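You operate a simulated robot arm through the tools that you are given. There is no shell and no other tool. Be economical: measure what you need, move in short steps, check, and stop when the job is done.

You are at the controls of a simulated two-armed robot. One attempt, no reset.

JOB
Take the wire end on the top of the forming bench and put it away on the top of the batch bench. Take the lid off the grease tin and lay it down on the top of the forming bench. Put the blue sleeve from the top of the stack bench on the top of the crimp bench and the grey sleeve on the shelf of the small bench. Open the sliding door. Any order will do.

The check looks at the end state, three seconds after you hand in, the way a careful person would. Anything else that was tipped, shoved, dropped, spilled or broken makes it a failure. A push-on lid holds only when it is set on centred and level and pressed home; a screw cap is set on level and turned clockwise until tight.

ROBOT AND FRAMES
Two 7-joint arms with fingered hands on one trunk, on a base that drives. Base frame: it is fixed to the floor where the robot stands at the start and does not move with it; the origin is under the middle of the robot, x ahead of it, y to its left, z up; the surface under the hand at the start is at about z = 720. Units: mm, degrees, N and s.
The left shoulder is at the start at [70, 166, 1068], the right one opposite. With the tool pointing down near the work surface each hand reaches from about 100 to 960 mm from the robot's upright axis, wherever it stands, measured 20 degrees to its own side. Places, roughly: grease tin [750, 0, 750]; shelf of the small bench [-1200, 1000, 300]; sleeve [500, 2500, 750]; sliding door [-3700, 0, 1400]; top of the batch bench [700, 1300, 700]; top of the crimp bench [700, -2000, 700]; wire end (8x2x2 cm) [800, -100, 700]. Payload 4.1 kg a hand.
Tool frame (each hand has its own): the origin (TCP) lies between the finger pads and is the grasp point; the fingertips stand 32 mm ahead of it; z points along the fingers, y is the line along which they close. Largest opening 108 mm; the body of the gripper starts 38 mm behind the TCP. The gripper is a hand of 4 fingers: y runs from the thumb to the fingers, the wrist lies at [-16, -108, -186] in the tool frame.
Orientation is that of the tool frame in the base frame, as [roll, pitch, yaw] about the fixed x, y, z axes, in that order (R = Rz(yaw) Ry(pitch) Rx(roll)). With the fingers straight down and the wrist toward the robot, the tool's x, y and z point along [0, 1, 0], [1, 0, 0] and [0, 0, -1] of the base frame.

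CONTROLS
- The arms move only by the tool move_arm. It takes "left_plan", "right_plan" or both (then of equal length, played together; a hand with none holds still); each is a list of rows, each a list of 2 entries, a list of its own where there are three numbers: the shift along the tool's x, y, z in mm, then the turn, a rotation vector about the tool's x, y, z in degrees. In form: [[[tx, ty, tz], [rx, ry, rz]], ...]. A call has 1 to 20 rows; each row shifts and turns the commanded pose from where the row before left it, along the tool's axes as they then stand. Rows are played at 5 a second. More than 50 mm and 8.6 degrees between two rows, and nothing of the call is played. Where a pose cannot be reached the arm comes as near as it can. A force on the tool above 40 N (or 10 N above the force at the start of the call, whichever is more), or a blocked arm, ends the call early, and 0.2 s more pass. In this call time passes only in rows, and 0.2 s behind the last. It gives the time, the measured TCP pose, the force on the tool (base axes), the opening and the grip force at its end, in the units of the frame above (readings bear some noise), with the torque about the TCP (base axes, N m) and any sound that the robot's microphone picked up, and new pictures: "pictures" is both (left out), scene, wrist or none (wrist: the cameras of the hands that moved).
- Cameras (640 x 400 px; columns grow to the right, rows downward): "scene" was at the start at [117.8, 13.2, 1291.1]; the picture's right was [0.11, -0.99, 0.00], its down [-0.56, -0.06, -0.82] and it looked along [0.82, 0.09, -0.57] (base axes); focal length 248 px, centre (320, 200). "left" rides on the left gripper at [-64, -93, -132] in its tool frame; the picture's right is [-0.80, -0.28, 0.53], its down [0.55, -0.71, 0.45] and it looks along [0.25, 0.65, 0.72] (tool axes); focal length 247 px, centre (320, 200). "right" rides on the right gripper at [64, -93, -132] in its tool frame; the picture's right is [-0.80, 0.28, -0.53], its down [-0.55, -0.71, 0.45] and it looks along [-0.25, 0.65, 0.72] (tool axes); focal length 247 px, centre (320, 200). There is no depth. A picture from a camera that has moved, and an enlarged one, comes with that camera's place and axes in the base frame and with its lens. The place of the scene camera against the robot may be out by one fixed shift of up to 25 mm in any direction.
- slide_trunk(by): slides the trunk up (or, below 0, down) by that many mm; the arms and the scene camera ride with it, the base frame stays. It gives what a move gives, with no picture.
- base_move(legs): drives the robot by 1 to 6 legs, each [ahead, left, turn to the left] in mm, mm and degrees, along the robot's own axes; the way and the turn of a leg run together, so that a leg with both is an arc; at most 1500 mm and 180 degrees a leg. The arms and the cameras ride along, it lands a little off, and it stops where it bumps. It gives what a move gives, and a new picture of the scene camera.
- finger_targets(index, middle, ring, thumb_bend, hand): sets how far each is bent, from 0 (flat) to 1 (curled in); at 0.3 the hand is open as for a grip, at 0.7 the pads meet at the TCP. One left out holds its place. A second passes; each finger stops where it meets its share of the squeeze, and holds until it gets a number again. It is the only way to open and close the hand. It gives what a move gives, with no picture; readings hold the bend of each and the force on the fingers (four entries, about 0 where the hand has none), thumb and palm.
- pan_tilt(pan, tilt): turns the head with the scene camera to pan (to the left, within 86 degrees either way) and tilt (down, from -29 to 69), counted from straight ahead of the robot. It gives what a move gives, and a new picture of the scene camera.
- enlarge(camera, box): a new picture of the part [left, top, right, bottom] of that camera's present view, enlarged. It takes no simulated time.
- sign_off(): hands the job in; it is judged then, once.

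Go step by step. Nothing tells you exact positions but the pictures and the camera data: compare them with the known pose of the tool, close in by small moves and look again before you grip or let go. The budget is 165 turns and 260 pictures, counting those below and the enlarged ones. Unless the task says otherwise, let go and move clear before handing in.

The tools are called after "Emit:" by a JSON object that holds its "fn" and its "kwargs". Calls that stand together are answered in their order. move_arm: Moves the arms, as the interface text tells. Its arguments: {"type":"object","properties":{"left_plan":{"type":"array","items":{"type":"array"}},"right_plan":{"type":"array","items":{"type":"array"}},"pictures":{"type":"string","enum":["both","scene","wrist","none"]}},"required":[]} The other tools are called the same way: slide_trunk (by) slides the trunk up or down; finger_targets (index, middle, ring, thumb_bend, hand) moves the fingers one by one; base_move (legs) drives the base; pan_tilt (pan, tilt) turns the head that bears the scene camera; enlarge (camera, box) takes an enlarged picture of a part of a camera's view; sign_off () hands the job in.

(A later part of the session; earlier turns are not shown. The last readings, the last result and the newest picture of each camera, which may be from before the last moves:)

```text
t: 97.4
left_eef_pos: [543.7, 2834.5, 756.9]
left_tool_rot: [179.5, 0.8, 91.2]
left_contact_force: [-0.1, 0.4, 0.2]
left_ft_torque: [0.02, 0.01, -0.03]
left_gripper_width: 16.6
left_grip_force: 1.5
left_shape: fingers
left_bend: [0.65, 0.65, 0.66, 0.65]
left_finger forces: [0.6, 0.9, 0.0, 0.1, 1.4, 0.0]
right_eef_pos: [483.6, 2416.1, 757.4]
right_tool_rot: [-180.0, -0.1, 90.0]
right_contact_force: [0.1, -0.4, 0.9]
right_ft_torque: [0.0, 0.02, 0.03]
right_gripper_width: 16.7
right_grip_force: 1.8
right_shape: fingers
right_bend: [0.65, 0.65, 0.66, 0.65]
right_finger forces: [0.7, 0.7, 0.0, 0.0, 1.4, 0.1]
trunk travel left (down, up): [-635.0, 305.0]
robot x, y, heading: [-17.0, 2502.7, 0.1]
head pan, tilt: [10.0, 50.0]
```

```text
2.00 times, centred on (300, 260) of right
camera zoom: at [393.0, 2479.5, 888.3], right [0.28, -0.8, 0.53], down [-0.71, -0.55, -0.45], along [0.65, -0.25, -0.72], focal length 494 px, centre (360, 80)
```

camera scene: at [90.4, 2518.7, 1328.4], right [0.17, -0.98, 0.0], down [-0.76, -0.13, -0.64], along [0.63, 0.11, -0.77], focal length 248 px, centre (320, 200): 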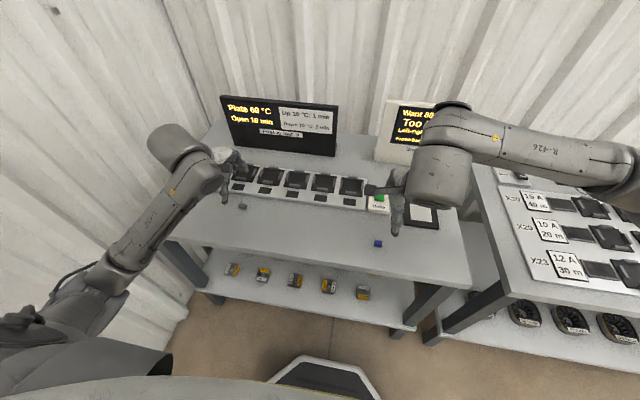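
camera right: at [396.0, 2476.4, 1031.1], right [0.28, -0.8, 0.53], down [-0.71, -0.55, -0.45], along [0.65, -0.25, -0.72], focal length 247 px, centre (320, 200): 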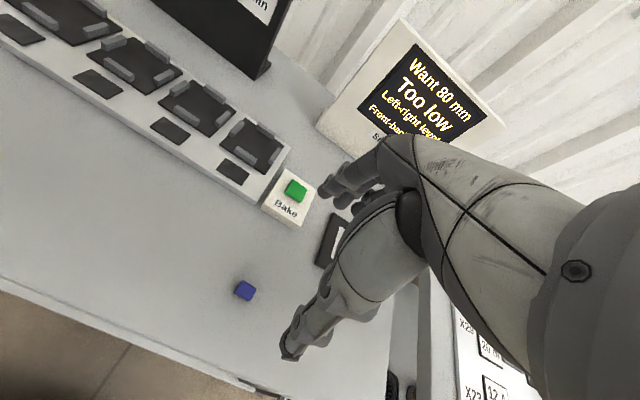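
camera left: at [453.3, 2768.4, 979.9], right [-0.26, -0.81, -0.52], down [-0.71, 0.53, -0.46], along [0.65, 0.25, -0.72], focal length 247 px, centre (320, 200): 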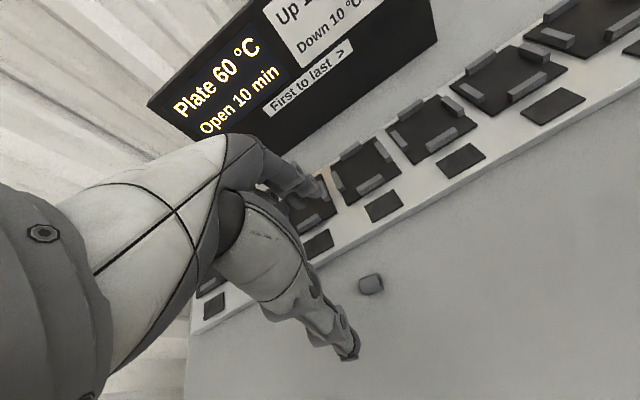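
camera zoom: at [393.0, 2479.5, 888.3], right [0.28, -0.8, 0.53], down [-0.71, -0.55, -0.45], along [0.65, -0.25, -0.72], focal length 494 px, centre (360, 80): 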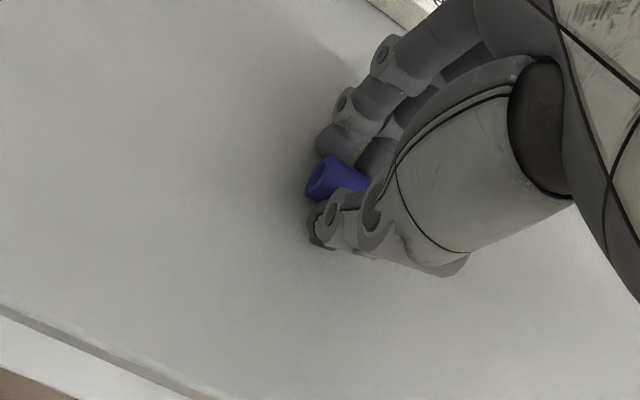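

Both sleeves are between the fingers. I'll tighten moderately and lift.

Emit:
{"fn": "finger_targets", "kwargs": {"hand": "left", "index": 0.69, "middle": 0.69, "thumb_bend": 0.69}}

Emit:
{"fn": "finger_targets", "kwargs": {"hand": "right", "index": 0.69, "middle": 0.69, "thumb_bend": 0.69}}

Emit:
{"fn": "move_arm", "kwargs": {"left_plan": [[[0, 0, -8], [0, 0, 0]], [[0, 0, -20], [0, 0, 0]], [[0, 0, -30], [0, 0, 0]], [[0, 0, -40], [0, 0, 0]]], "right_plan": [[[0, 0, -8], [0, 0, 0]], [[0, 0, -20], [0, 0, 0]], [[0, 0, -30], [0, 0, 0]], [[0, 0, -40], [0, 0, 0]]], "pictures": "wrist"}}

```text
t: 98.4
left_eef_pos: [543.3, 2833.7, 757.5]
left_tool_rot: [179.5, 0.8, 91.3]
left_contact_force: [-0.8, 0.7, 1.1]
left_ft_torque: [0.02, -0.01, 0.01]
left_gripper_width: 15.3
left_grip_force: 4.3
left_shape: fingers
left_bend: [0.66, 0.67, 0.66, 0.65]
left_finger forces: [2.1, 2.2, 0.0, 0.0, 4.2, 0.1]
right_eef_pos: [484.0, 2415.4, 756.8]
right_tool_rot: [180.0, 0.1, 89.9]
right_contact_force: [-1.0, 0.0, 0.0]
right_ft_torque: [0.03, -0.01, -0.02]
right_gripper_width: 16.8
right_grip_force: 1.5
right_shape: fingers
right_bend: [0.65, 0.65, 0.66, 0.65]
right_finger forces: [0.7, 0.6, 0.0, 0.1, 1.4, 0.0]
trunk travel left (down, up): [-635.0, 305.0]
robot x, y, heading: [-15.2, 2498.4, 0.0]
head pan, tilt: [10.0, 50.0]
```

```text
t: 99.4
left_eef_pos: [543.8, 2834.4, 758.3]
left_tool_rot: [179.4, 0.7, 91.3]
left_contact_force: [0.1, 0.4, -1.2]
left_ft_torque: [0.0, -0.03, 0.0]
left_gripper_width: 15.2
left_grip_force: 4.1
left_shape: fingers
left_bend: [0.66, 0.67, 0.66, 0.65]
left_finger forces: [2.0, 2.1, 0.1, 0.0, 4.2, 0.1]
right_eef_pos: [484.4, 2415.2, 756.1]
right_tool_rot: [180.0, 0.1, 90.0]
right_contact_force: [-0.2, 0.7, -0.1]
right_ft_torque: [-0.04, -0.02, -0.03]
right_gripper_width: 15.5
right_grip_force: 3.9
right_shape: fingers
right_bend: [0.66, 0.67, 0.66, 0.65]
right_finger forces: [1.9, 2.2, 0.1, 0.0, 4.2, 0.1]
trunk travel left (down, up): [-635.0, 305.0]
robot x, y, heading: [-14.8, 2500.4, 0.0]
head pan, tilt: [10.0, 50.0]
```

```text
t: 100.4
left_eef_pos: [540.9, 2834.6, 854.6]
left_tool_rot: [179.5, 0.8, 91.3]
left_contact_force: [0.6, 0.5, 0.1]
left_ft_torque: [0.0, 0.0, -0.01]
left_gripper_width: 15.0
left_grip_force: 4.0
left_shape: fingers
left_bend: [0.66, 0.67, 0.66, 0.65]
left_finger forces: [1.9, 2.3, 0.0, 0.0, 4.2, 0.1]
right_eef_pos: [485.1, 2415.8, 856.9]
right_tool_rot: [180.0, 0.0, 90.0]
right_contact_force: [0.3, -0.4, 0.4]
right_ft_torque: [0.02, 0.02, -0.02]
right_gripper_width: 15.4
right_grip_force: 4.3
right_shape: fingers
right_bend: [0.66, 0.67, 0.66, 0.65]
right_finger forces: [2.0, 2.1, 0.0, 0.0, 4.1, 0.1]
trunk travel left (down, up): [-635.0, 305.0]
robot x, y, heading: [-16.0, 2501.1, 0.2]
head pan, tilt: [10.0, 50.0]
camera right: at [393.2, 2479.7, 987.5], right [0.28, -0.8, 0.53], down [-0.71, -0.55, -0.45], along [0.65, -0.25, -0.72], focal length 247 px, centre (320, 200)
camera left: at [449.0, 2769.7, 986.3], right [-0.26, -0.81, -0.52], down [-0.71, 0.53, -0.46], along [0.65, 0.25, -0.72], focal length 247 px, centre (320, 200)
```

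right: 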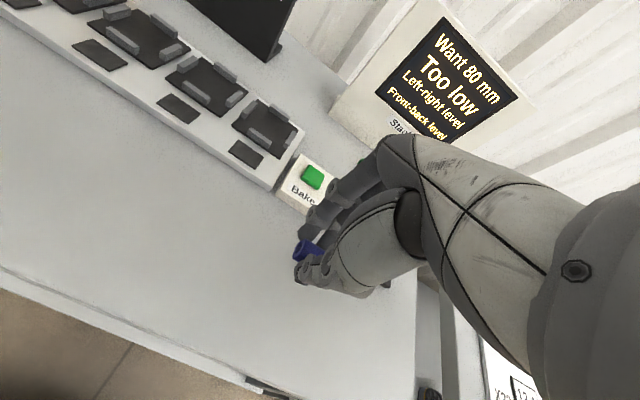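
left: 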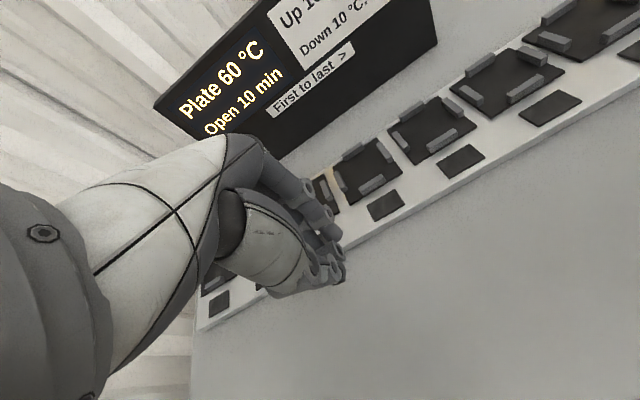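

Both sleeves are lifted. I'll raise the hands, pull them in, back away from the bench and turn to find the small bench.

Emit:
{"fn": "move_arm", "kwargs": {"left_plan": [[[-10, -10, -40], [0, 0, 0]], [[-20, -10, -40], [0, 0, 0]], [[-25, -10, -40], [0, 0, 0]]], "right_plan": [[[-20, 0, -40], [0, 0, 0]], [[-30, 0, -40], [0, 0, 0]], [[-30, 0, -40], [0, 0, 0]]], "pictures": "none"}}

Emit:
{"fn": "base_move", "kwargs": {"legs": [[-450, 0, 0], [0, -750, 0], [0, 0, 130]]}}

```text
t: 101.2
left_eef_pos: [507.9, 2777.9, 977.5]
left_tool_rot: [179.5, 0.7, 91.4]
left_contact_force: [0.8, 0.3, -0.9]
left_ft_torque: [0.0, -0.02, 0.01]
left_gripper_width: 15.2
left_grip_force: 4.2
left_shape: fingers
left_bend: [0.66, 0.67, 0.66, 0.65]
left_finger forces: [1.9, 2.0, 0.0, 0.1, 4.1, 0.1]
right_eef_pos: [483.5, 2333.3, 978.1]
right_tool_rot: [-180.0, -0.1, 90.1]
right_contact_force: [-0.4, 0.4, -0.6]
right_ft_torque: [0.0, 0.0, 0.02]
right_gripper_width: 15.3
right_grip_force: 4.3
right_shape: fingers
right_bend: [0.66, 0.67, 0.66, 0.65]
right_finger forces: [2.0, 2.0, 0.1, 0.1, 4.1, 0.0]
trunk travel left (down, up): [-635.0, 305.0]
robot x, y, heading: [-15.8, 2500.9, -0.0]
head pan, tilt: [10.0, 50.0]
```

```text
t: 112.8
left_eef_pos: [-1007.2, 1995.5, 976.7]
left_tool_rot: [179.6, 0.9, -139.8]
left_contact_force: [0.7, -0.1, -0.9]
left_ft_torque: [-0.01, -0.03, 0.0]
left_gripper_width: 14.6
left_grip_force: 3.5
left_shape: fingers
left_bend: [0.67, 0.67, 0.66, 0.65]
left_finger forces: [1.8, 1.9, 0.0, 0.0, 3.7, 0.0]
right_eef_pos: [-645.5, 2257.0, 978.0]
right_tool_rot: [-180.0, 0.1, -141.1]
right_contact_force: [0.0, 0.3, -0.2]
right_ft_torque: [-0.01, 0.02, 0.0]
right_gripper_width: 14.9
right_grip_force: 3.8
right_shape: fingers
right_bend: [0.67, 0.67, 0.66, 0.65]
right_finger forces: [1.8, 1.9, 0.0, 0.0, 3.7, 0.0]
trunk travel left (down, up): [-635.0, 305.0]
robot x, y, heading: [-461.3, 1761.0, 128.9]
head pan, tilt: [10.0, 50.0]
camera scene: at [-569.3, 1854.9, 1328.5], right [0.66, 0.75, 0.0], down [0.58, -0.5, -0.64], along [-0.48, 0.42, -0.77], focal length 248 px, centre (320, 200)
```

scene: 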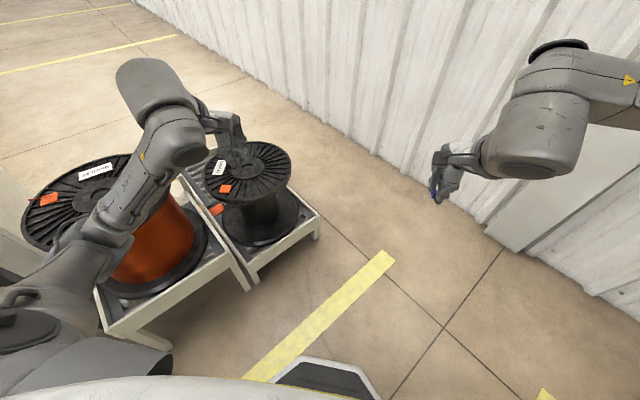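

Emit:
{"fn": "pan_tilt", "kwargs": {"pan": 75, "tilt": 25}}

```text
t: 114.2
left_eef_pos: [-1006.6, 1994.4, 976.7]
left_tool_rot: [179.4, 0.8, -139.8]
left_contact_force: [-0.3, 0.0, 0.3]
left_ft_torque: [0.0, -0.04, 0.03]
left_gripper_width: 14.6
left_grip_force: 3.8
left_shape: fingers
left_bend: [0.67, 0.67, 0.66, 0.65]
left_finger forces: [1.9, 1.9, 0.0, 0.0, 3.6, 0.0]
right_eef_pos: [-644.6, 2255.5, 978.3]
right_tool_rot: [-179.9, 0.0, -141.1]
right_contact_force: [0.0, -0.4, -0.3]
right_ft_torque: [0.0, 0.01, 0.02]
right_gripper_width: 14.9
right_grip_force: 4.0
right_shape: fingers
right_bend: [0.67, 0.67, 0.66, 0.65]
right_finger forces: [1.9, 1.8, 0.0, 0.0, 3.7, 0.0]
trunk travel left (down, up): [-635.0, 305.0]
robot x, y, heading: [-461.6, 1763.8, 128.6]
head pan, tilt: [75.0, 25.0]
camera scene: at [-595.5, 1767.1, 1366.0], right [-0.4, 0.91, 0.0], down [0.39, 0.17, -0.91], along [-0.83, -0.37, -0.42], focal length 248 px, centre (320, 200)
```

scene: 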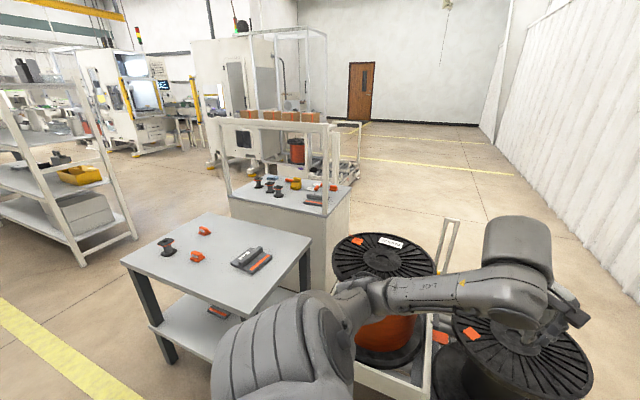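

The small bench is the table on the left, spanning about x -1510..-1026 and y 660..1320, with its shelf open toward me. I'll face it.

Emit:
{"fn": "base_move", "kwargs": {"legs": [[0, 0, 51], [0, 560, 0]]}}

Emit:
{"fn": "pan_tilt", "kwargs": {"pan": 5, "tilt": 45}}

```text
t: 119.6
left_eef_pos: [-986.0, 929.8, 977.1]
left_tool_rot: [179.7, 0.8, -88.7]
left_contact_force: [-0.7, -0.3, -0.3]
left_ft_torque: [0.01, 0.01, -0.03]
left_gripper_width: 14.2
left_grip_force: 3.9
left_shape: fingers
left_bend: [0.67, 0.67, 0.66, 0.65]
left_finger forces: [1.7, 1.8, 0.1, 0.1, 3.4, 0.0]
right_eef_pos: [-960.8, 1376.0, 978.4]
right_tool_rot: [179.9, 0.0, -90.0]
right_contact_force: [-0.2, -1.2, -0.2]
right_ft_torque: [0.02, -0.01, -0.02]
right_gripper_width: 14.5
right_grip_force: 3.2
right_shape: fingers
right_bend: [0.67, 0.67, 0.66, 0.65]
right_finger forces: [1.6, 1.8, 0.0, 0.0, 3.5, 0.0]
trunk travel left (down, up): [-635.0, 305.0]
robot x, y, heading: [-459.5, 1209.9, -179.6]
head pan, tilt: [75.0, 25.0]
camera scene: at [-554.3, 1124.3, 1366.0], right [-0.97, 0.26, 0.0], down [0.11, 0.41, -0.91], along [-0.23, -0.88, -0.42], focal length 248 px, centre (320, 200)
```

scene: 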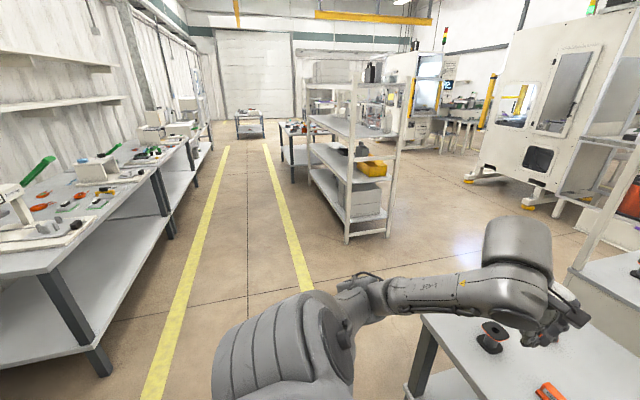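

```text
t: 121.0
left_eef_pos: [-985.4, 929.9, 977.2]
left_tool_rot: [179.5, 0.8, -88.7]
left_contact_force: [-0.6, 0.1, 1.0]
left_ft_torque: [-0.02, 0.0, 0.02]
left_gripper_width: 14.5
left_grip_force: 3.8
left_shape: fingers
left_bend: [0.67, 0.67, 0.66, 0.65]
left_finger forces: [1.8, 1.9, 0.0, 0.0, 3.5, 0.0]
right_eef_pos: [-961.6, 1377.0, 978.2]
right_tool_rot: [-179.9, 0.0, -90.0]
right_contact_force: [0.2, 1.0, 0.1]
right_ft_torque: [0.01, 0.01, -0.03]
right_gripper_width: 14.6
right_grip_force: 3.6
right_shape: fingers
right_bend: [0.67, 0.67, 0.66, 0.65]
right_finger forces: [1.7, 1.8, 0.1, 0.0, 3.5, 0.0]
trunk travel left (down, up): [-635.0, 305.0]
robot x, y, heading: [-463.4, 1212.2, -180.0]
head pan, tilt: [5.0, 45.0]
camera scene: at [-611.4, 1206.5, 1335.4], right [-0.09, 1.0, 0.0], down [0.7, 0.06, -0.71], along [-0.7, -0.06, -0.71], focal length 248 px, centre (320, 200)
```

scene: 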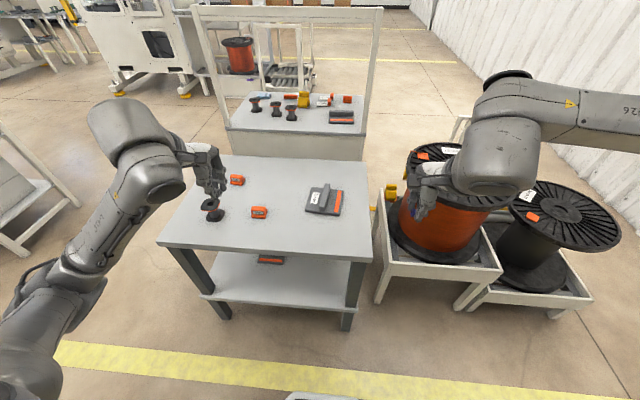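

The shelf front is clear. I'll pull both hands back, with the right one higher, before lowering the trunk.

Emit:
{"fn": "move_arm", "kwargs": {"left_plan": [[[-28, -40, 0], [0, 0, 0]], [[-28, -40, 0], [0, 0, 0]], [[-28, -40, 0], [0, 0, 0]], [[-28, -40, 0], [0, 0, 0]], [[-28, -40, 0], [0, 0, 0]]], "right_plan": [[[0, -28, -40], [0, 0, 0]], [[0, -28, -40], [0, 0, 0]], [[0, -28, -40], [0, 0, 0]], [[0, -28, -40], [0, 0, 0]], [[0, -28, -40], [0, 0, 0]]], "pictures": "none"}}

Emit:
{"fn": "slide_trunk", "kwargs": {"by": -430}}

Emit:
{"fn": "pan_tilt", "kwargs": {"pan": 5, "tilt": 30}}

```text
t: 122.2
left_eef_pos: [-970.5, 1076.3, 945.1]
left_tool_rot: [179.5, 0.8, -88.5]
left_contact_force: [-0.5, 0.2, -0.7]
left_ft_torque: [-0.01, 0.01, -0.02]
left_gripper_width: 14.2
left_grip_force: 4.0
left_shape: fingers
left_bend: [0.67, 0.67, 0.66, 0.65]
left_finger forces: [1.6, 1.8, 0.0, 0.0, 3.5, 0.0]
left hand out of reach, approached as far as the arm can: row 1, 2, 3, 4, 5
right_eef_pos: [-819.6, 1377.9, 1177.2]
right_tool_rot: [-180.0, 0.1, -90.0]
right_contact_force: [0.3, -0.3, 0.5]
right_ft_torque: [-0.03, 0.06, 0.02]
right_gripper_width: 14.6
right_grip_force: 3.4
right_shape: fingers
right_bend: [0.67, 0.67, 0.66, 0.65]
right_finger forces: [1.7, 1.7, 0.0, 0.0, 3.5, 0.0]
trunk travel left (down, up): [-635.0, 305.0]
robot x, y, heading: [-458.8, 1210.6, -180.0]
head pan, tilt: [5.0, 45.0]
```

```text
refused: -430 is not a number from -400 to 400
```

```text
t: 123.0
left_eef_pos: [-971.0, 1076.3, 944.4]
left_tool_rot: [179.5, 0.8, -88.7]
left_contact_force: [0.8, -0.1, 0.1]
left_ft_torque: [0.0, 0.0, 0.01]
left_gripper_width: 14.6
left_grip_force: 3.2
left_shape: fingers
left_bend: [0.67, 0.67, 0.66, 0.65]
left_finger forces: [1.7, 1.8, 0.1, 0.1, 3.4, 0.0]
right_eef_pos: [-821.2, 1378.1, 1176.0]
right_tool_rot: [-179.9, 0.0, -90.0]
right_contact_force: [0.3, -0.6, -0.1]
right_ft_torque: [0.05, -0.02, 0.0]
right_gripper_width: 14.7
right_grip_force: 4.2
right_shape: fingers
right_bend: [0.67, 0.67, 0.66, 0.65]
right_finger forces: [1.8, 1.8, 0.0, 0.0, 3.5, 0.1]
trunk travel left (down, up): [-635.0, 305.0]
robot x, y, heading: [-461.8, 1209.5, -180.3]
head pan, tilt: [5.0, 30.0]
camera scene: at [-620.6, 1205.7, 1357.9], right [-0.09, 1.0, 0.0], down [0.5, 0.04, -0.87], along [-0.86, -0.08, -0.5], focal length 248 px, centre (320, 200)
```

scene: 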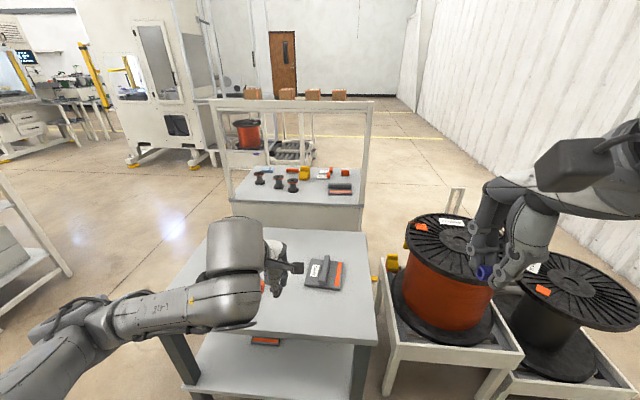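

The left arm can't fold in further at this height, so I'll back the base up 280 mm instead and then lower the trunk.

Emit:
{"fn": "base_move", "kwargs": {"legs": [[-280, 0, 0]]}}

Emit:
{"fn": "slide_trunk", "kwargs": {"by": -400}}

Emit:
{"fn": "pan_tilt", "kwargs": {"pan": 5, "tilt": 20}}

```text
t: 125.0
left_eef_pos: [-689.2, 1077.6, 945.8]
left_tool_rot: [179.5, 0.9, -88.8]
left_contact_force: [0.5, 0.2, -0.2]
left_ft_torque: [0.02, 0.0, 0.02]
left_gripper_width: 14.7
left_grip_force: 3.5
left_shape: fingers
left_bend: [0.67, 0.67, 0.66, 0.65]
left_finger forces: [1.7, 1.8, 0.1, 0.1, 3.5, 0.0]
right_eef_pos: [-539.2, 1378.8, 1177.1]
right_tool_rot: [-180.0, 0.1, -90.1]
right_contact_force: [0.4, 0.2, 0.7]
right_ft_torque: [0.03, -0.02, 0.0]
right_gripper_width: 14.6
right_grip_force: 3.8
right_shape: fingers
right_bend: [0.67, 0.67, 0.66, 0.65]
right_finger forces: [1.9, 1.8, 0.0, 0.0, 3.5, 0.0]
trunk travel left (down, up): [-635.0, 305.0]
robot x, y, heading: [-178.0, 1212.1, 180.0]
head pan, tilt: [5.0, 30.0]
camera scene: at [-338.2, 1205.9, 1358.1], right [-0.09, 1.0, 0.0], down [0.5, 0.04, -0.87], along [-0.86, -0.07, -0.5], focal length 248 px, centre (320, 200)
```

scene: 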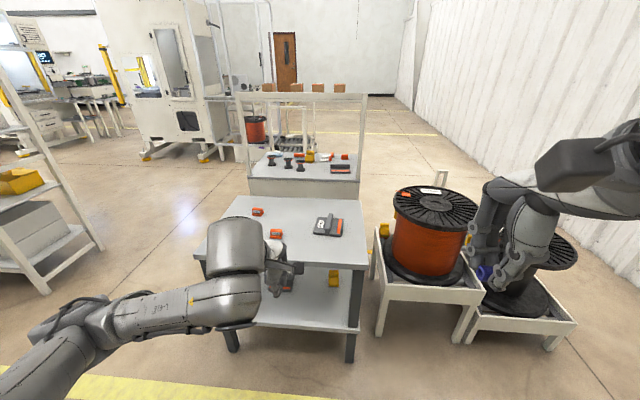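

```text
t: 128.8
left_eef_pos: [-689.3, 1076.8, 545.2]
left_tool_rot: [179.6, 0.9, -88.8]
left_contact_force: [0.5, 0.3, 0.1]
left_ft_torque: [0.01, 0.01, 0.01]
left_gripper_width: 14.6
left_grip_force: 3.6
left_shape: fingers
left_bend: [0.67, 0.67, 0.66, 0.65]
left_finger forces: [1.7, 1.8, 0.0, 0.0, 3.6, 0.1]
right_eef_pos: [-539.1, 1378.4, 775.7]
right_tool_rot: [179.9, 0.0, -90.1]
right_contact_force: [0.8, -0.3, 0.6]
right_ft_torque: [0.0, 0.0, 0.02]
right_gripper_width: 14.3
right_grip_force: 4.0
right_shape: fingers
right_bend: [0.67, 0.67, 0.66, 0.65]
right_finger forces: [1.7, 2.0, 0.1, 0.1, 3.5, 0.0]
trunk travel left (down, up): [-235.0, 705.0]
robot x, y, heading: [-177.3, 1209.7, 179.8]
head pan, tilt: [5.0, 30.0]
```

```text
t: 129.5
left_eef_pos: [-689.2, 1076.5, 544.5]
left_tool_rot: [179.5, 0.8, -88.8]
left_contact_force: [0.4, 0.5, 0.0]
left_ft_torque: [-0.02, 0.0, 0.02]
left_gripper_width: 14.5
left_grip_force: 3.9
left_shape: fingers
left_bend: [0.67, 0.67, 0.66, 0.65]
left_finger forces: [1.7, 1.9, 0.1, 0.1, 3.5, 0.1]
right_eef_pos: [-539.4, 1378.5, 777.5]
right_tool_rot: [-179.8, 0.0, -90.1]
right_contact_force: [0.1, -1.2, -0.2]
right_ft_torque: [-0.03, 0.04, 0.01]
right_gripper_width: 14.3
right_grip_force: 4.0
right_shape: fingers
right_bend: [0.67, 0.67, 0.66, 0.65]
right_finger forces: [1.8, 1.7, 0.0, 0.1, 3.6, 0.1]
trunk travel left (down, up): [-235.0, 705.0]
robot x, y, heading: [-179.1, 1212.1, 179.9]
head pan, tilt: [5.0, 20.0]
camera scene: at [-341.3, 1205.6, 974.0], right [-0.09, 1.0, 0.0], down [0.34, 0.03, -0.94], along [-0.94, -0.08, -0.34], focal length 248 px, centre (320, 200)
```

scene: 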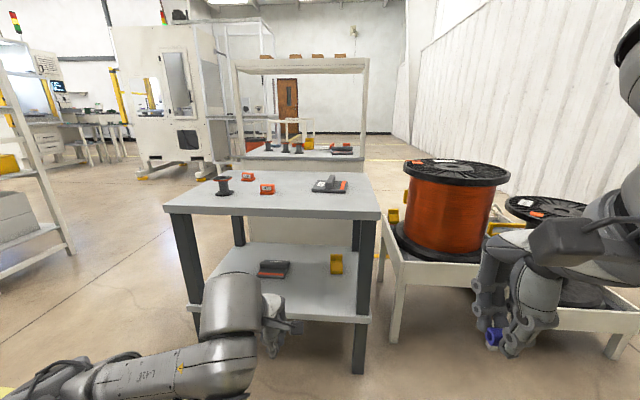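

Emit:
{"fn": "move_arm", "kwargs": {"left_plan": [[[0, 40, 0], [-8, 0, 0]], [[0, 39.6, 5.6], [-8, 0, 0]], [[0, 38.5, 11], [-8, 0, 0]], [[0, 36.5, 16.3], [-8, 0, 0]], [[0, 33.9, 21.2], [-8, 0, 0]]], "pictures": "both"}}

```text
t: 130.7
left_eef_pos: [-890.1, 1071.7, 545.2]
left_tool_rot: [139.4, 0.7, -88.7]
left_contact_force: [-0.2, -0.1, 0.8]
left_ft_torque: [-0.01, 0.0, -0.02]
left_gripper_width: 14.3
left_grip_force: 3.6
left_shape: fingers
left_bend: [0.67, 0.67, 0.66, 0.65]
left_finger forces: [1.7, 1.7, 0.0, 0.0, 3.4, 0.0]
right_eef_pos: [-539.3, 1377.8, 776.2]
right_tool_rot: [-179.9, 0.0, -90.2]
right_contact_force: [0.2, 0.1, -0.7]
right_ft_torque: [-0.01, 0.04, 0.01]
right_gripper_width: 14.4
right_grip_force: 3.7
right_shape: fingers
right_bend: [0.67, 0.67, 0.66, 0.65]
right_finger forces: [1.8, 1.8, 0.0, 0.1, 3.5, 0.1]
trunk travel left (down, up): [-235.0, 705.0]
robot x, y, heading: [-178.2, 1209.9, 180.0]
head pan, tilt: [5.0, 20.0]
camera scene: at [-341.4, 1205.6, 974.1], right [-0.09, 1.0, 0.0], down [0.34, 0.03, -0.94], along [-0.94, -0.08, -0.34], focal length 248 px, centre (320, 200)
camera left: at [-734.7, 1138.6, 585.2], right [-0.15, 0.8, -0.58], down [0.26, -0.53, -0.81], along [-0.96, -0.27, -0.13], focal length 247 px, centre (320, 200)
```

scene: 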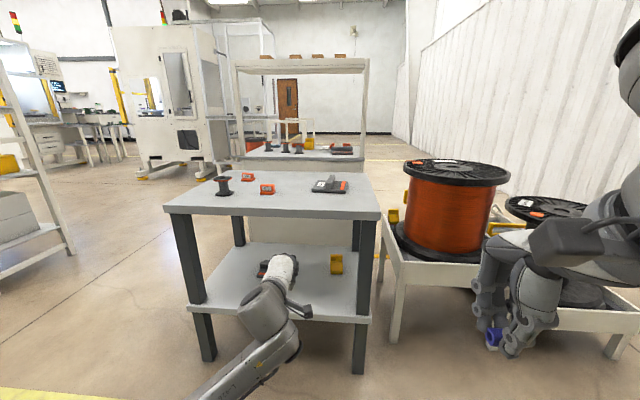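
left: 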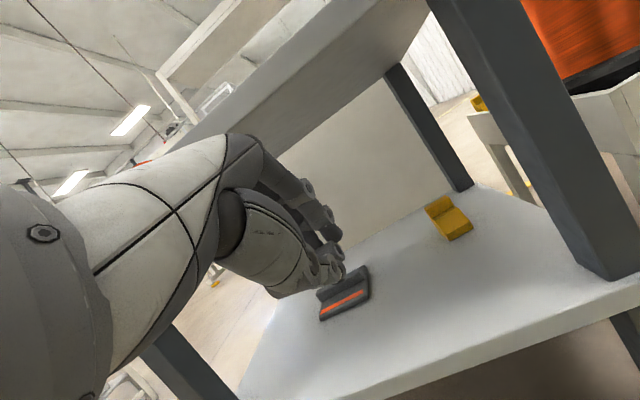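

Emit:
{"fn": "move_arm", "kwargs": {"left_plan": [[[0, -23.6, 28.1], [0, 0, 0]], [[0, -23.6, 28.1], [0, 0, 0]], [[0, -23.6, 28.1], [0, 0, 0]]], "pictures": "none"}}

Emit:
{"fn": "base_move", "kwargs": {"legs": [[200, 0, 0]]}}

Emit:
{"fn": "enlarge", "kwargs": {"camera": "left", "box": [0, 0, 640, 400]}}

```text
t: 131.5
left_eef_pos: [-890.0, 1073.3, 435.7]
left_tool_rot: [139.5, 0.9, -88.8]
left_contact_force: [0.2, 0.3, 0.0]
left_ft_torque: [0.01, -0.02, -0.01]
left_gripper_width: 14.5
left_grip_force: 3.4
left_shape: fingers
left_bend: [0.67, 0.67, 0.66, 0.65]
left_finger forces: [1.7, 1.6, 0.0, 0.0, 3.3, 0.2]
right_eef_pos: [-538.0, 1379.3, 777.0]
right_tool_rot: [-179.9, -0.1, -90.1]
right_contact_force: [1.2, 0.3, 0.0]
right_ft_torque: [0.0, 0.03, 0.01]
right_gripper_width: 14.4
right_grip_force: 3.5
right_shape: fingers
right_bend: [0.67, 0.67, 0.66, 0.65]
right_finger forces: [1.8, 1.8, 0.0, 0.1, 3.5, 0.0]
trunk travel left (down, up): [-235.0, 705.0]
robot x, y, heading: [-176.9, 1211.8, 179.8]
head pan, tilt: [5.0, 20.0]
```

```text
t: 133.1
left_eef_pos: [-1088.8, 1073.6, 436.5]
left_tool_rot: [139.5, 0.9, -88.8]
left_contact_force: [-0.7, 0.1, -0.1]
left_ft_torque: [0.0, 0.02, 0.03]
left_gripper_width: 13.9
left_grip_force: 3.3
left_shape: fingers
left_bend: [0.67, 0.67, 0.66, 0.65]
left_finger forces: [1.6, 1.6, 0.1, 0.0, 3.3, 0.0]
right_eef_pos: [-736.2, 1379.1, 776.5]
right_tool_rot: [-179.9, 0.0, -90.1]
right_contact_force: [-0.5, -0.6, -0.3]
right_ft_torque: [0.02, -0.01, -0.02]
right_gripper_width: 14.5
right_grip_force: 3.6
right_shape: fingers
right_bend: [0.67, 0.67, 0.66, 0.65]
right_finger forces: [1.8, 1.8, 0.1, 0.1, 3.6, 0.0]
trunk travel left (down, up): [-235.0, 705.0]
robot x, y, heading: [-372.8, 1208.9, 180.0]
head pan, tilt: [5.0, 20.0]
camera scene: at [-538.8, 1205.9, 974.0], right [-0.09, 1.0, 0.0], down [0.34, 0.03, -0.94], along [-0.94, -0.08, -0.34], focal length 248 px, centre (320, 200)
```

scene: 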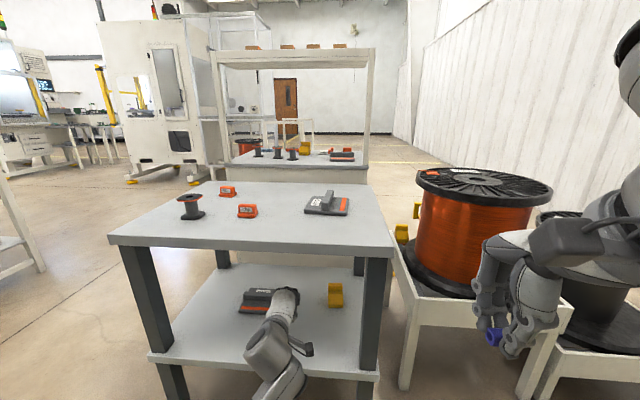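

```text
1.00 times, centred on (320, 200) of left (not enlarged: the box is as wide or as high as the picture)
camera zoom: at [-933.0, 1139.7, 476.8], right [-0.15, 0.8, -0.58], down [0.26, -0.53, -0.81], along [-0.95, -0.27, -0.13], focal length 247 px, centre (320, 200)
```

zoom: 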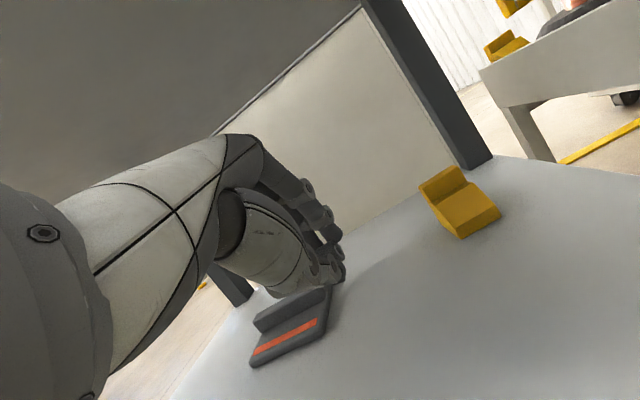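

Emit:
{"fn": "move_arm", "kwargs": {"left_plan": [[[0, -15, 28], [0, 0, 0]], [[0, -13, 28], [0, 0, 0]], [[0, -8, 17], [0, 0, 0]]], "pictures": "none"}}

Emit:
{"fn": "enlarge", "kwargs": {"camera": "left", "box": [180, 130, 500, 400]}}

```text
t: 133.9
left_eef_pos: [-1108.1, 1073.6, 356.6]
left_tool_rot: [139.5, 0.9, -88.8]
left_contact_force: [0.2, 0.2, 0.4]
left_ft_torque: [0.01, -0.01, 0.02]
left_gripper_width: 14.2
left_grip_force: 3.1
left_shape: fingers
left_bend: [0.67, 0.67, 0.66, 0.65]
left_finger forces: [1.6, 1.6, 0.0, 0.0, 3.2, 0.0]
right_eef_pos: [-736.9, 1378.1, 777.0]
right_tool_rot: [-179.9, -0.1, -90.1]
right_contact_force: [0.3, 1.4, 0.8]
right_ft_torque: [0.01, 0.01, -0.03]
right_gripper_width: 14.3
right_grip_force: 3.4
right_shape: fingers
right_bend: [0.67, 0.67, 0.66, 0.65]
right_finger forces: [1.9, 1.7, 0.1, 0.0, 3.5, 0.1]
trunk travel left (down, up): [-235.0, 705.0]
robot x, y, heading: [-374.6, 1211.0, 179.9]
head pan, tilt: [5.0, 20.0]
```

```text
1.48 times, centred on (340, 265) of left
camera zoom: at [-952.7, 1140.5, 397.4], right [-0.15, 0.8, -0.58], down [0.26, -0.53, -0.81], along [-0.95, -0.27, -0.13], focal length 366 px, centre (290, 104)
```

zoom: 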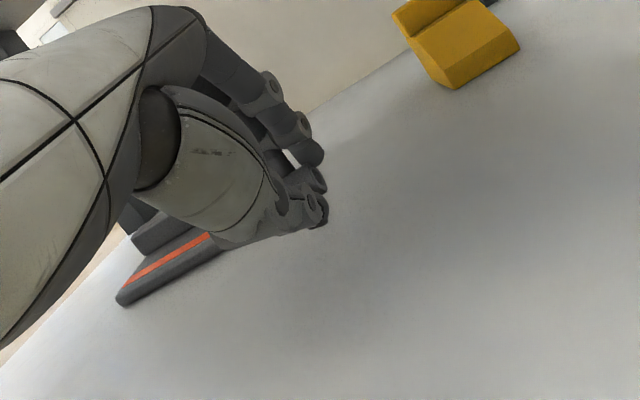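

Good clearance. I'll go down gently until there's contact.

Emit:
{"fn": "move_arm", "kwargs": {"left_plan": [[[0, -2.6, 3.1], [0, 0, 0]], [[0, -2.6, 3.1], [0, 0, 0]], [[0, -1.9, 2.3], [0, 0, 0]]], "pictures": "none"}}

```text
t: 134.7
left_eef_pos: [-1107.9, 1073.2, 346.0]
left_tool_rot: [139.6, 0.8, -88.8]
left_contact_force: [-0.1, -0.2, 1.0]
left_ft_torque: [-0.01, -0.01, 0.02]
left_gripper_width: 14.1
left_grip_force: 2.3
left_shape: fingers
left_bend: [0.67, 0.67, 0.66, 0.65]
left_finger forces: [1.6, 1.5, 0.0, 0.1, 3.2, 0.0]
right_eef_pos: [-736.8, 1379.8, 776.3]
right_tool_rot: [-179.9, 0.0, -90.0]
right_contact_force: [-0.2, -0.5, 0.1]
right_ft_torque: [-0.04, -0.03, -0.03]
right_gripper_width: 14.4
right_grip_force: 3.1
right_shape: fingers
right_bend: [0.67, 0.67, 0.66, 0.65]
right_finger forces: [1.8, 1.8, 0.0, 0.0, 3.4, 0.0]
trunk travel left (down, up): [-235.0, 705.0]
robot x, y, heading: [-378.4, 1213.6, 179.9]
head pan, tilt: [5.0, 20.0]
```

Emit:
{"fn": "move_arm", "kwargs": {"left_plan": [[[0, -1.9, 2.3], [0, 0, 0]], [[0, -1.9, 2.3], [0, 0, 0]], [[0, -1.9, 2.3], [0, 0, 0]]], "pictures": "none"}}

```text
t: 135.5
left_eef_pos: [-1108.4, 1075.0, 339.5]
left_tool_rot: [139.4, 0.9, -88.9]
left_contact_force: [1.4, 0.1, 4.2]
left_ft_torque: [0.04, -0.04, 0.03]
left_gripper_width: 13.6
left_grip_force: 7.3
left_shape: fingers
left_bend: [0.66, 0.67, 0.66, 0.66]
left_finger forces: [2.5, 2.2, 0.1, 0.0, 9.3, 0.1]
right_eef_pos: [-736.3, 1377.6, 777.5]
right_tool_rot: [179.9, 0.0, -90.2]
right_contact_force: [0.4, -0.2, 0.2]
right_ft_torque: [-0.03, 0.0, 0.04]
right_gripper_width: 14.5
right_grip_force: 3.8
right_shape: fingers
right_bend: [0.67, 0.67, 0.66, 0.65]
right_finger forces: [1.8, 1.8, 0.0, 0.0, 3.5, 0.0]
trunk travel left (down, up): [-235.0, 705.0]
robot x, y, heading: [-375.0, 1210.1, 179.9]
head pan, tilt: [5.0, 20.0]
```

The thumb touches the shelf. I'll release the grey sleeve.

Emit:
{"fn": "finger_targets", "kwargs": {"hand": "left", "index": 0.6, "middle": 0.6, "ring": 0.6, "thumb_bend": 0.63}}

Emit:
{"fn": "enlarge", "kwargs": {"camera": "left", "box": [180, 130, 500, 400]}}

```text
t: 136.5
left_eef_pos: [-1108.6, 1073.5, 337.8]
left_tool_rot: [139.5, 0.9, -88.8]
left_contact_force: [2.1, 1.1, 4.5]
left_ft_torque: [0.06, -0.04, 0.03]
left_gripper_width: 21.0
left_grip_force: 2.3
left_shape: fingers
left_bend: [0.6, 0.6, 0.6, 0.66]
left_finger forces: [0.0, 0.0, 0.1, 0.0, 4.5, 0.0]
right_eef_pos: [-736.1, 1379.0, 776.5]
right_tool_rot: [180.0, 0.1, -90.1]
right_contact_force: [0.3, 0.7, -0.1]
right_ft_torque: [0.05, 0.0, -0.04]
right_gripper_width: 14.7
right_grip_force: 3.4
right_shape: fingers
right_bend: [0.67, 0.67, 0.66, 0.65]
right_finger forces: [1.9, 1.7, 0.1, 0.0, 3.4, 0.0]
trunk travel left (down, up): [-235.0, 705.0]
robot x, y, heading: [-376.2, 1210.9, 180.0]
head pan, tilt: [5.0, 20.0]
```

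```text
1.48 times, centred on (340, 265) of left
camera zoom: at [-952.9, 1140.5, 378.8], right [-0.15, 0.8, -0.58], down [0.26, -0.53, -0.81], along [-0.96, -0.27, -0.13], focal length 366 px, centre (290, 104)
```

zoom: 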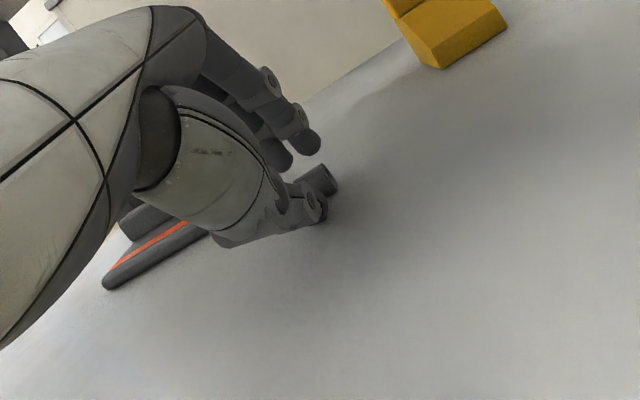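

Emit:
{"fn": "finger_targets", "kwargs": {"hand": "left", "index": 0.45, "middle": 0.45, "ring": 0.45}}

Emit:
{"fn": "move_arm", "kwargs": {"left_plan": [[[0, 6.4, -7.7], [0, 0, 0]], [[0, 13, -15], [0, 0, 0]], [[0, 19, -23], [0, 0, 0]], [[0, 19, -23], [0, 0, 0]]], "pictures": "wrist"}}

```text
t: 137.5
left_eef_pos: [-1107.9, 1073.0, 338.2]
left_tool_rot: [139.5, 0.9, -88.9]
left_contact_force: [1.6, 1.1, 4.4]
left_ft_torque: [0.05, 0.0, 0.0]
left_gripper_width: 40.9
left_grip_force: 2.3
left_shape: fingers
left_bend: [0.45, 0.45, 0.45, 0.66]
left_finger forces: [0.0, 0.0, 0.1, 0.0, 4.3, 0.0]
right_eef_pos: [-735.2, 1378.7, 776.6]
right_tool_rot: [179.9, 0.0, -90.0]
right_contact_force: [0.6, 0.2, -0.9]
right_ft_torque: [-0.01, -0.03, 0.01]
right_gripper_width: 14.6
right_grip_force: 3.9
right_shape: fingers
right_bend: [0.67, 0.67, 0.66, 0.65]
right_finger forces: [1.8, 1.7, 0.0, 0.1, 3.6, 0.0]
trunk travel left (down, up): [-235.0, 705.0]
robot x, y, heading: [-377.2, 1207.4, 179.7]
head pan, tilt: [5.0, 20.0]
```

```text
t: 138.5
left_eef_pos: [-1106.2, 1073.2, 427.6]
left_tool_rot: [139.6, 0.9, -88.9]
left_contact_force: [0.1, -0.9, 1.1]
left_ft_torque: [0.0, -0.03, 0.02]
left_gripper_width: 44.6
left_grip_force: 0.1
left_shape: fingers
left_bend: [0.45, 0.45, 0.45, 0.63]
left_finger forces: [0.1, 0.0, 0.0, 0.0, 0.0, 0.1]
right_eef_pos: [-737.0, 1377.3, 776.2]
right_tool_rot: [180.0, 0.0, -90.1]
right_contact_force: [0.4, 0.8, 0.7]
right_ft_torque: [0.03, 0.0, 0.0]
right_gripper_width: 14.7
right_grip_force: 4.0
right_shape: fingers
right_bend: [0.67, 0.67, 0.66, 0.65]
right_finger forces: [1.8, 1.8, 0.0, 0.0, 3.5, 0.0]
trunk travel left (down, up): [-235.0, 705.0]
robot x, y, heading: [-378.3, 1208.5, 180.1]
head pan, tilt: [5.0, 20.0]
camera left: at [-952.0, 1139.7, 469.1], right [-0.15, 0.8, -0.58], down [0.26, -0.53, -0.81], along [-0.95, -0.27, -0.13], focal length 247 px, centre (320, 200)
```

left: 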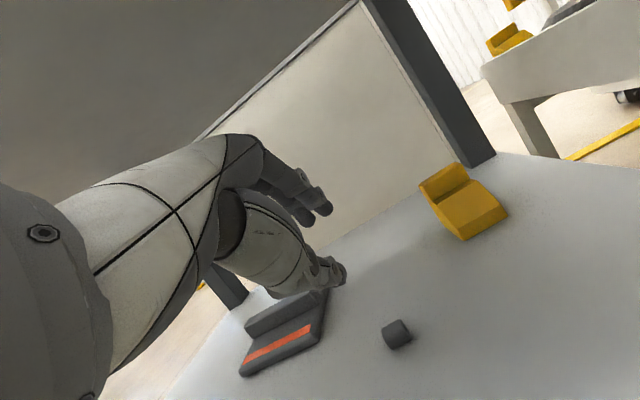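

The grey sleeve sits on the shelf. I'll back out, raise the trunk, and turn toward the crimp bench.

Emit:
{"fn": "base_move", "kwargs": {"legs": [[-300, 0, 0]]}}

Emit:
{"fn": "slide_trunk", "kwargs": {"by": 400}}

Emit:
{"fn": "pan_tilt", "kwargs": {"pan": 0, "tilt": 25}}

Emit:
{"fn": "base_move", "kwargs": {"legs": [[0, 0, 90]]}}

```text
t: 140.5
left_eef_pos: [-810.1, 1070.3, 428.6]
left_tool_rot: [139.5, 0.9, -88.6]
left_contact_force: [-0.9, -0.7, -0.6]
left_ft_torque: [0.02, 0.0, -0.01]
left_gripper_width: 44.4
left_grip_force: 0.1
left_shape: fingers
left_bend: [0.45, 0.45, 0.45, 0.63]
left_finger forces: [0.0, 0.0, 0.1, 0.1, 0.0, 0.1]
right_eef_pos: [-441.5, 1378.1, 777.0]
right_tool_rot: [-179.9, 0.0, -89.9]
right_contact_force: [-0.2, 0.1, 0.2]
right_ft_torque: [0.02, -0.02, 0.0]
right_gripper_width: 14.4
right_grip_force: 4.2
right_shape: fingers
right_bend: [0.67, 0.67, 0.66, 0.65]
right_finger forces: [1.8, 1.8, 0.0, 0.1, 3.5, 0.0]
trunk travel left (down, up): [-235.0, 705.0]
robot x, y, heading: [-77.4, 1209.3, -179.9]
head pan, tilt: [5.0, 20.0]
camera scene: at [-242.5, 1205.5, 974.1], right [-0.09, 1.0, 0.0], down [0.34, 0.03, -0.94], along [-0.94, -0.08, -0.34], focal length 248 px, centre (320, 200)
```

scene: 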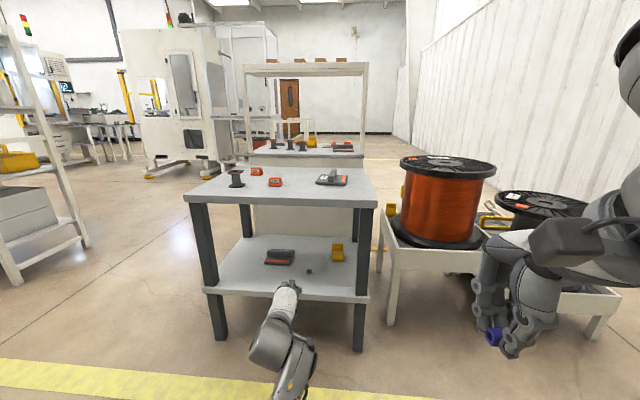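

```text
t: 144.4
left_eef_pos: [-811.3, 1070.2, 827.9]
left_tool_rot: [139.5, 0.9, -88.5]
left_contact_force: [-0.5, 0.1, -0.2]
left_ft_torque: [0.01, 0.02, -0.01]
left_gripper_width: 44.6
left_grip_force: 0.1
left_shape: fingers
left_bend: [0.45, 0.45, 0.45, 0.63]
left_finger forces: [0.1, 0.0, 0.0, 0.0, 0.0, 0.1]
right_eef_pos: [-442.0, 1377.5, 1176.3]
right_tool_rot: [-179.9, 0.0, -89.9]
right_contact_force: [0.0, 0.2, -0.6]
right_ft_torque: [0.02, 0.01, 0.0]
right_gripper_width: 14.6
right_grip_force: 3.7
right_shape: fingers
right_bend: [0.67, 0.67, 0.66, 0.65]
right_finger forces: [1.9, 1.8, 0.0, 0.0, 3.5, 0.0]
trunk travel left (down, up): [-635.0, 305.0]
robot x, y, heading: [-80.4, 1212.2, -179.8]
head pan, tilt: [5.0, 20.0]
```

```text
t: 145.0
left_eef_pos: [-810.9, 1070.9, 827.5]
left_tool_rot: [139.4, 0.8, -88.6]
left_contact_force: [0.7, 0.7, -0.1]
left_ft_torque: [0.05, 0.0, -0.01]
left_gripper_width: 44.7
left_grip_force: 0.2
left_shape: fingers
left_bend: [0.45, 0.45, 0.45, 0.63]
left_finger forces: [0.0, 0.0, 0.0, 0.0, 0.1, 0.0]
right_eef_pos: [-441.7, 1377.7, 1176.1]
right_tool_rot: [-180.0, 0.0, -89.8]
right_contact_force: [0.8, 1.5, -0.7]
right_ft_torque: [-0.04, 0.01, -0.01]
right_gripper_width: 14.5
right_grip_force: 3.3
right_shape: fingers
right_bend: [0.67, 0.67, 0.66, 0.65]
right_finger forces: [1.8, 1.9, 0.1, 0.0, 3.5, 0.0]
trunk travel left (down, up): [-635.0, 305.0]
robot x, y, heading: [-76.0, 1210.0, -179.8]
head pan, tilt: [0.0, 25.0]
camera scene: at [-242.1, 1213.7, 1366.0], right [0.0, 1.0, 0.0], down [0.42, 0.0, -0.91], along [-0.91, 0.0, -0.42], focal length 248 px, centre (320, 200)
```

scene: 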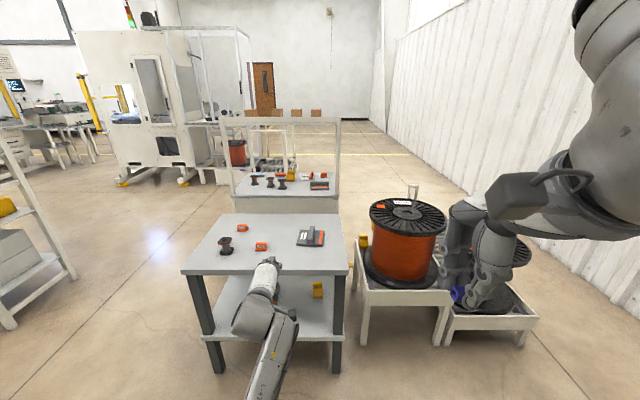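

```text
t: 149.3
left_eef_pos: [70.2, 481.6, 828.1]
left_tool_rot: [139.5, 0.8, 2.2]
left_contact_force: [0.0, 0.3, 0.9]
left_ft_torque: [0.02, 0.02, -0.02]
left_gripper_width: 44.7
left_grip_force: 0.0
left_shape: fingers
left_bend: [0.45, 0.45, 0.45, 0.63]
left_finger forces: [0.1, 0.0, 0.1, 0.0, 0.0, 0.0]
right_eef_pos: [-241.4, 845.3, 1176.5]
right_tool_rot: [-179.9, 0.0, 0.9]
right_contact_force: [0.4, -0.7, 0.1]
right_ft_torque: [0.01, 0.0, -0.01]
right_gripper_width: 14.3
right_grip_force: 2.9
right_shape: fingers
right_bend: [0.67, 0.67, 0.66, 0.65]
right_finger forces: [1.7, 1.6, 0.0, 0.0, 3.2, 0.0]
trunk travel left (down, up): [-635.0, 305.0]
robot x, y, heading: [-82.2, 1207.5, -89.2]
head pan, tilt: [0.0, 25.0]
camera scene: at [-97.5, 1071.4, 1366.0], right [-1.0, -0.02, 0.0], down [-0.01, 0.42, -0.91], along [0.01, -0.91, -0.42], focal length 248 px, centre (320, 200)
```

scene: 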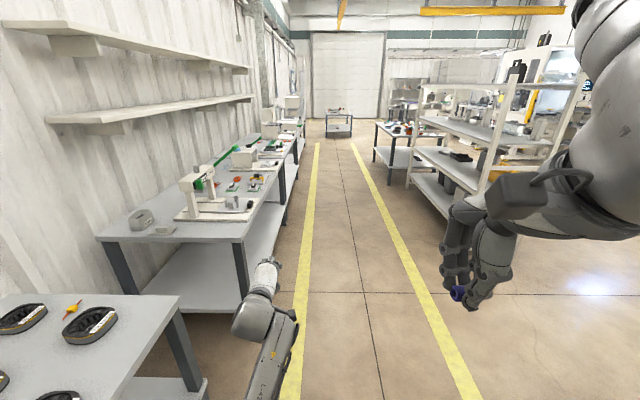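

Emit:
{"fn": "base_move", "kwargs": {"legs": [[1450, -100, -0.8], [1350, 0, 0]]}}

Emit:
{"fn": "pan_tilt", "kwargs": {"pan": 70, "tilt": 30}}

```text
t: 162.7
left_eef_pos: [-32.5, -2296.9, 828.3]
left_tool_rot: [139.4, 0.9, 1.2]
left_contact_force: [0.5, 0.7, 0.0]
left_ft_torque: [0.04, -0.01, 0.02]
left_gripper_width: 44.7
left_grip_force: 0.1
left_shape: fingers
left_bend: [0.45, 0.45, 0.45, 0.63]
left_finger forces: [0.1, 0.0, 0.0, 0.0, 0.0, 0.1]
right_eef_pos: [-338.7, -1927.7, 1176.0]
right_tool_rot: [-180.0, -0.1, 0.0]
right_contact_force: [0.3, -0.1, -0.7]
right_ft_torque: [0.02, 0.01, 0.01]
right_gripper_width: 14.4
right_grip_force: 3.3
right_shape: fingers
right_bend: [0.67, 0.67, 0.66, 0.65]
right_finger forces: [1.7, 1.7, 0.0, 0.0, 3.3, 0.0]
trunk travel left (down, up): [-635.0, 305.0]
robot x, y, heading: [-169.9, -1569.5, -90.1]
head pan, tilt: [0.0, 25.0]
camera scene: at [-189.6, -1704.0, 1366.0], right [-1.0, 0.0, 0.0], down [0.0, 0.42, -0.91], along [0.0, -0.91, -0.42], focal length 248 px, centre (320, 200)
```

scene: 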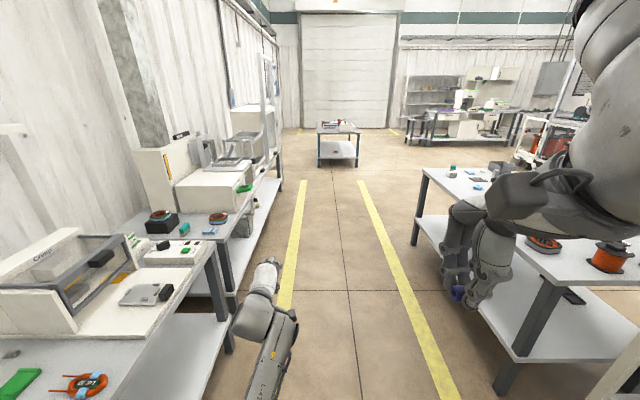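

```text
t: 164.1
left_eef_pos: [-31.5, -2297.3, 828.1]
left_tool_rot: [139.5, 0.8, 1.2]
left_contact_force: [1.3, -0.8, -0.7]
left_ft_torque: [-0.02, -0.04, -0.01]
left_gripper_width: 44.7
left_grip_force: 0.1
left_shape: fingers
left_bend: [0.45, 0.45, 0.45, 0.63]
left_finger forces: [0.0, 0.0, 0.0, 0.1, 0.1, 0.1]
right_eef_pos: [-337.6, -1925.5, 1176.5]
right_tool_rot: [-179.9, 0.0, 0.0]
right_contact_force: [0.0, -0.1, 0.4]
right_ft_torque: [0.0, 0.01, 0.0]
right_gripper_width: 14.2
right_grip_force: 3.5
right_shape: fingers
right_bend: [0.67, 0.67, 0.66, 0.65]
right_finger forces: [1.7, 1.7, 0.0, 0.1, 3.4, 0.0]
trunk travel left (down, up): [-635.0, 305.0]
robot x, y, heading: [-169.2, -1567.9, -90.1]
head pan, tilt: [70.0, 30.0]
camera scene: at [-104.6, -1642.7, 1358.0], right [-0.34, -0.94, 0.0], down [-0.47, 0.17, -0.87], along [0.81, -0.3, -0.5], focal length 248 px, centre (320, 200)
```

scene: 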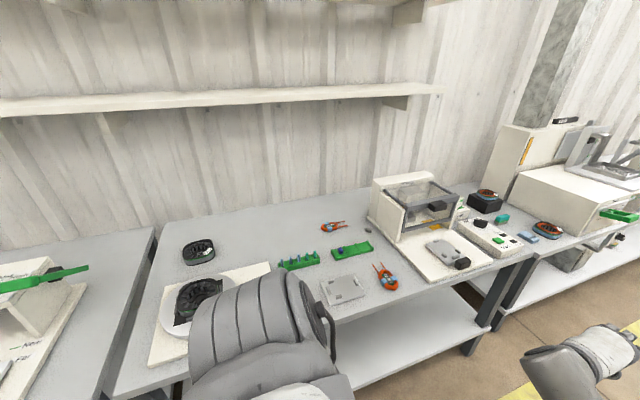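

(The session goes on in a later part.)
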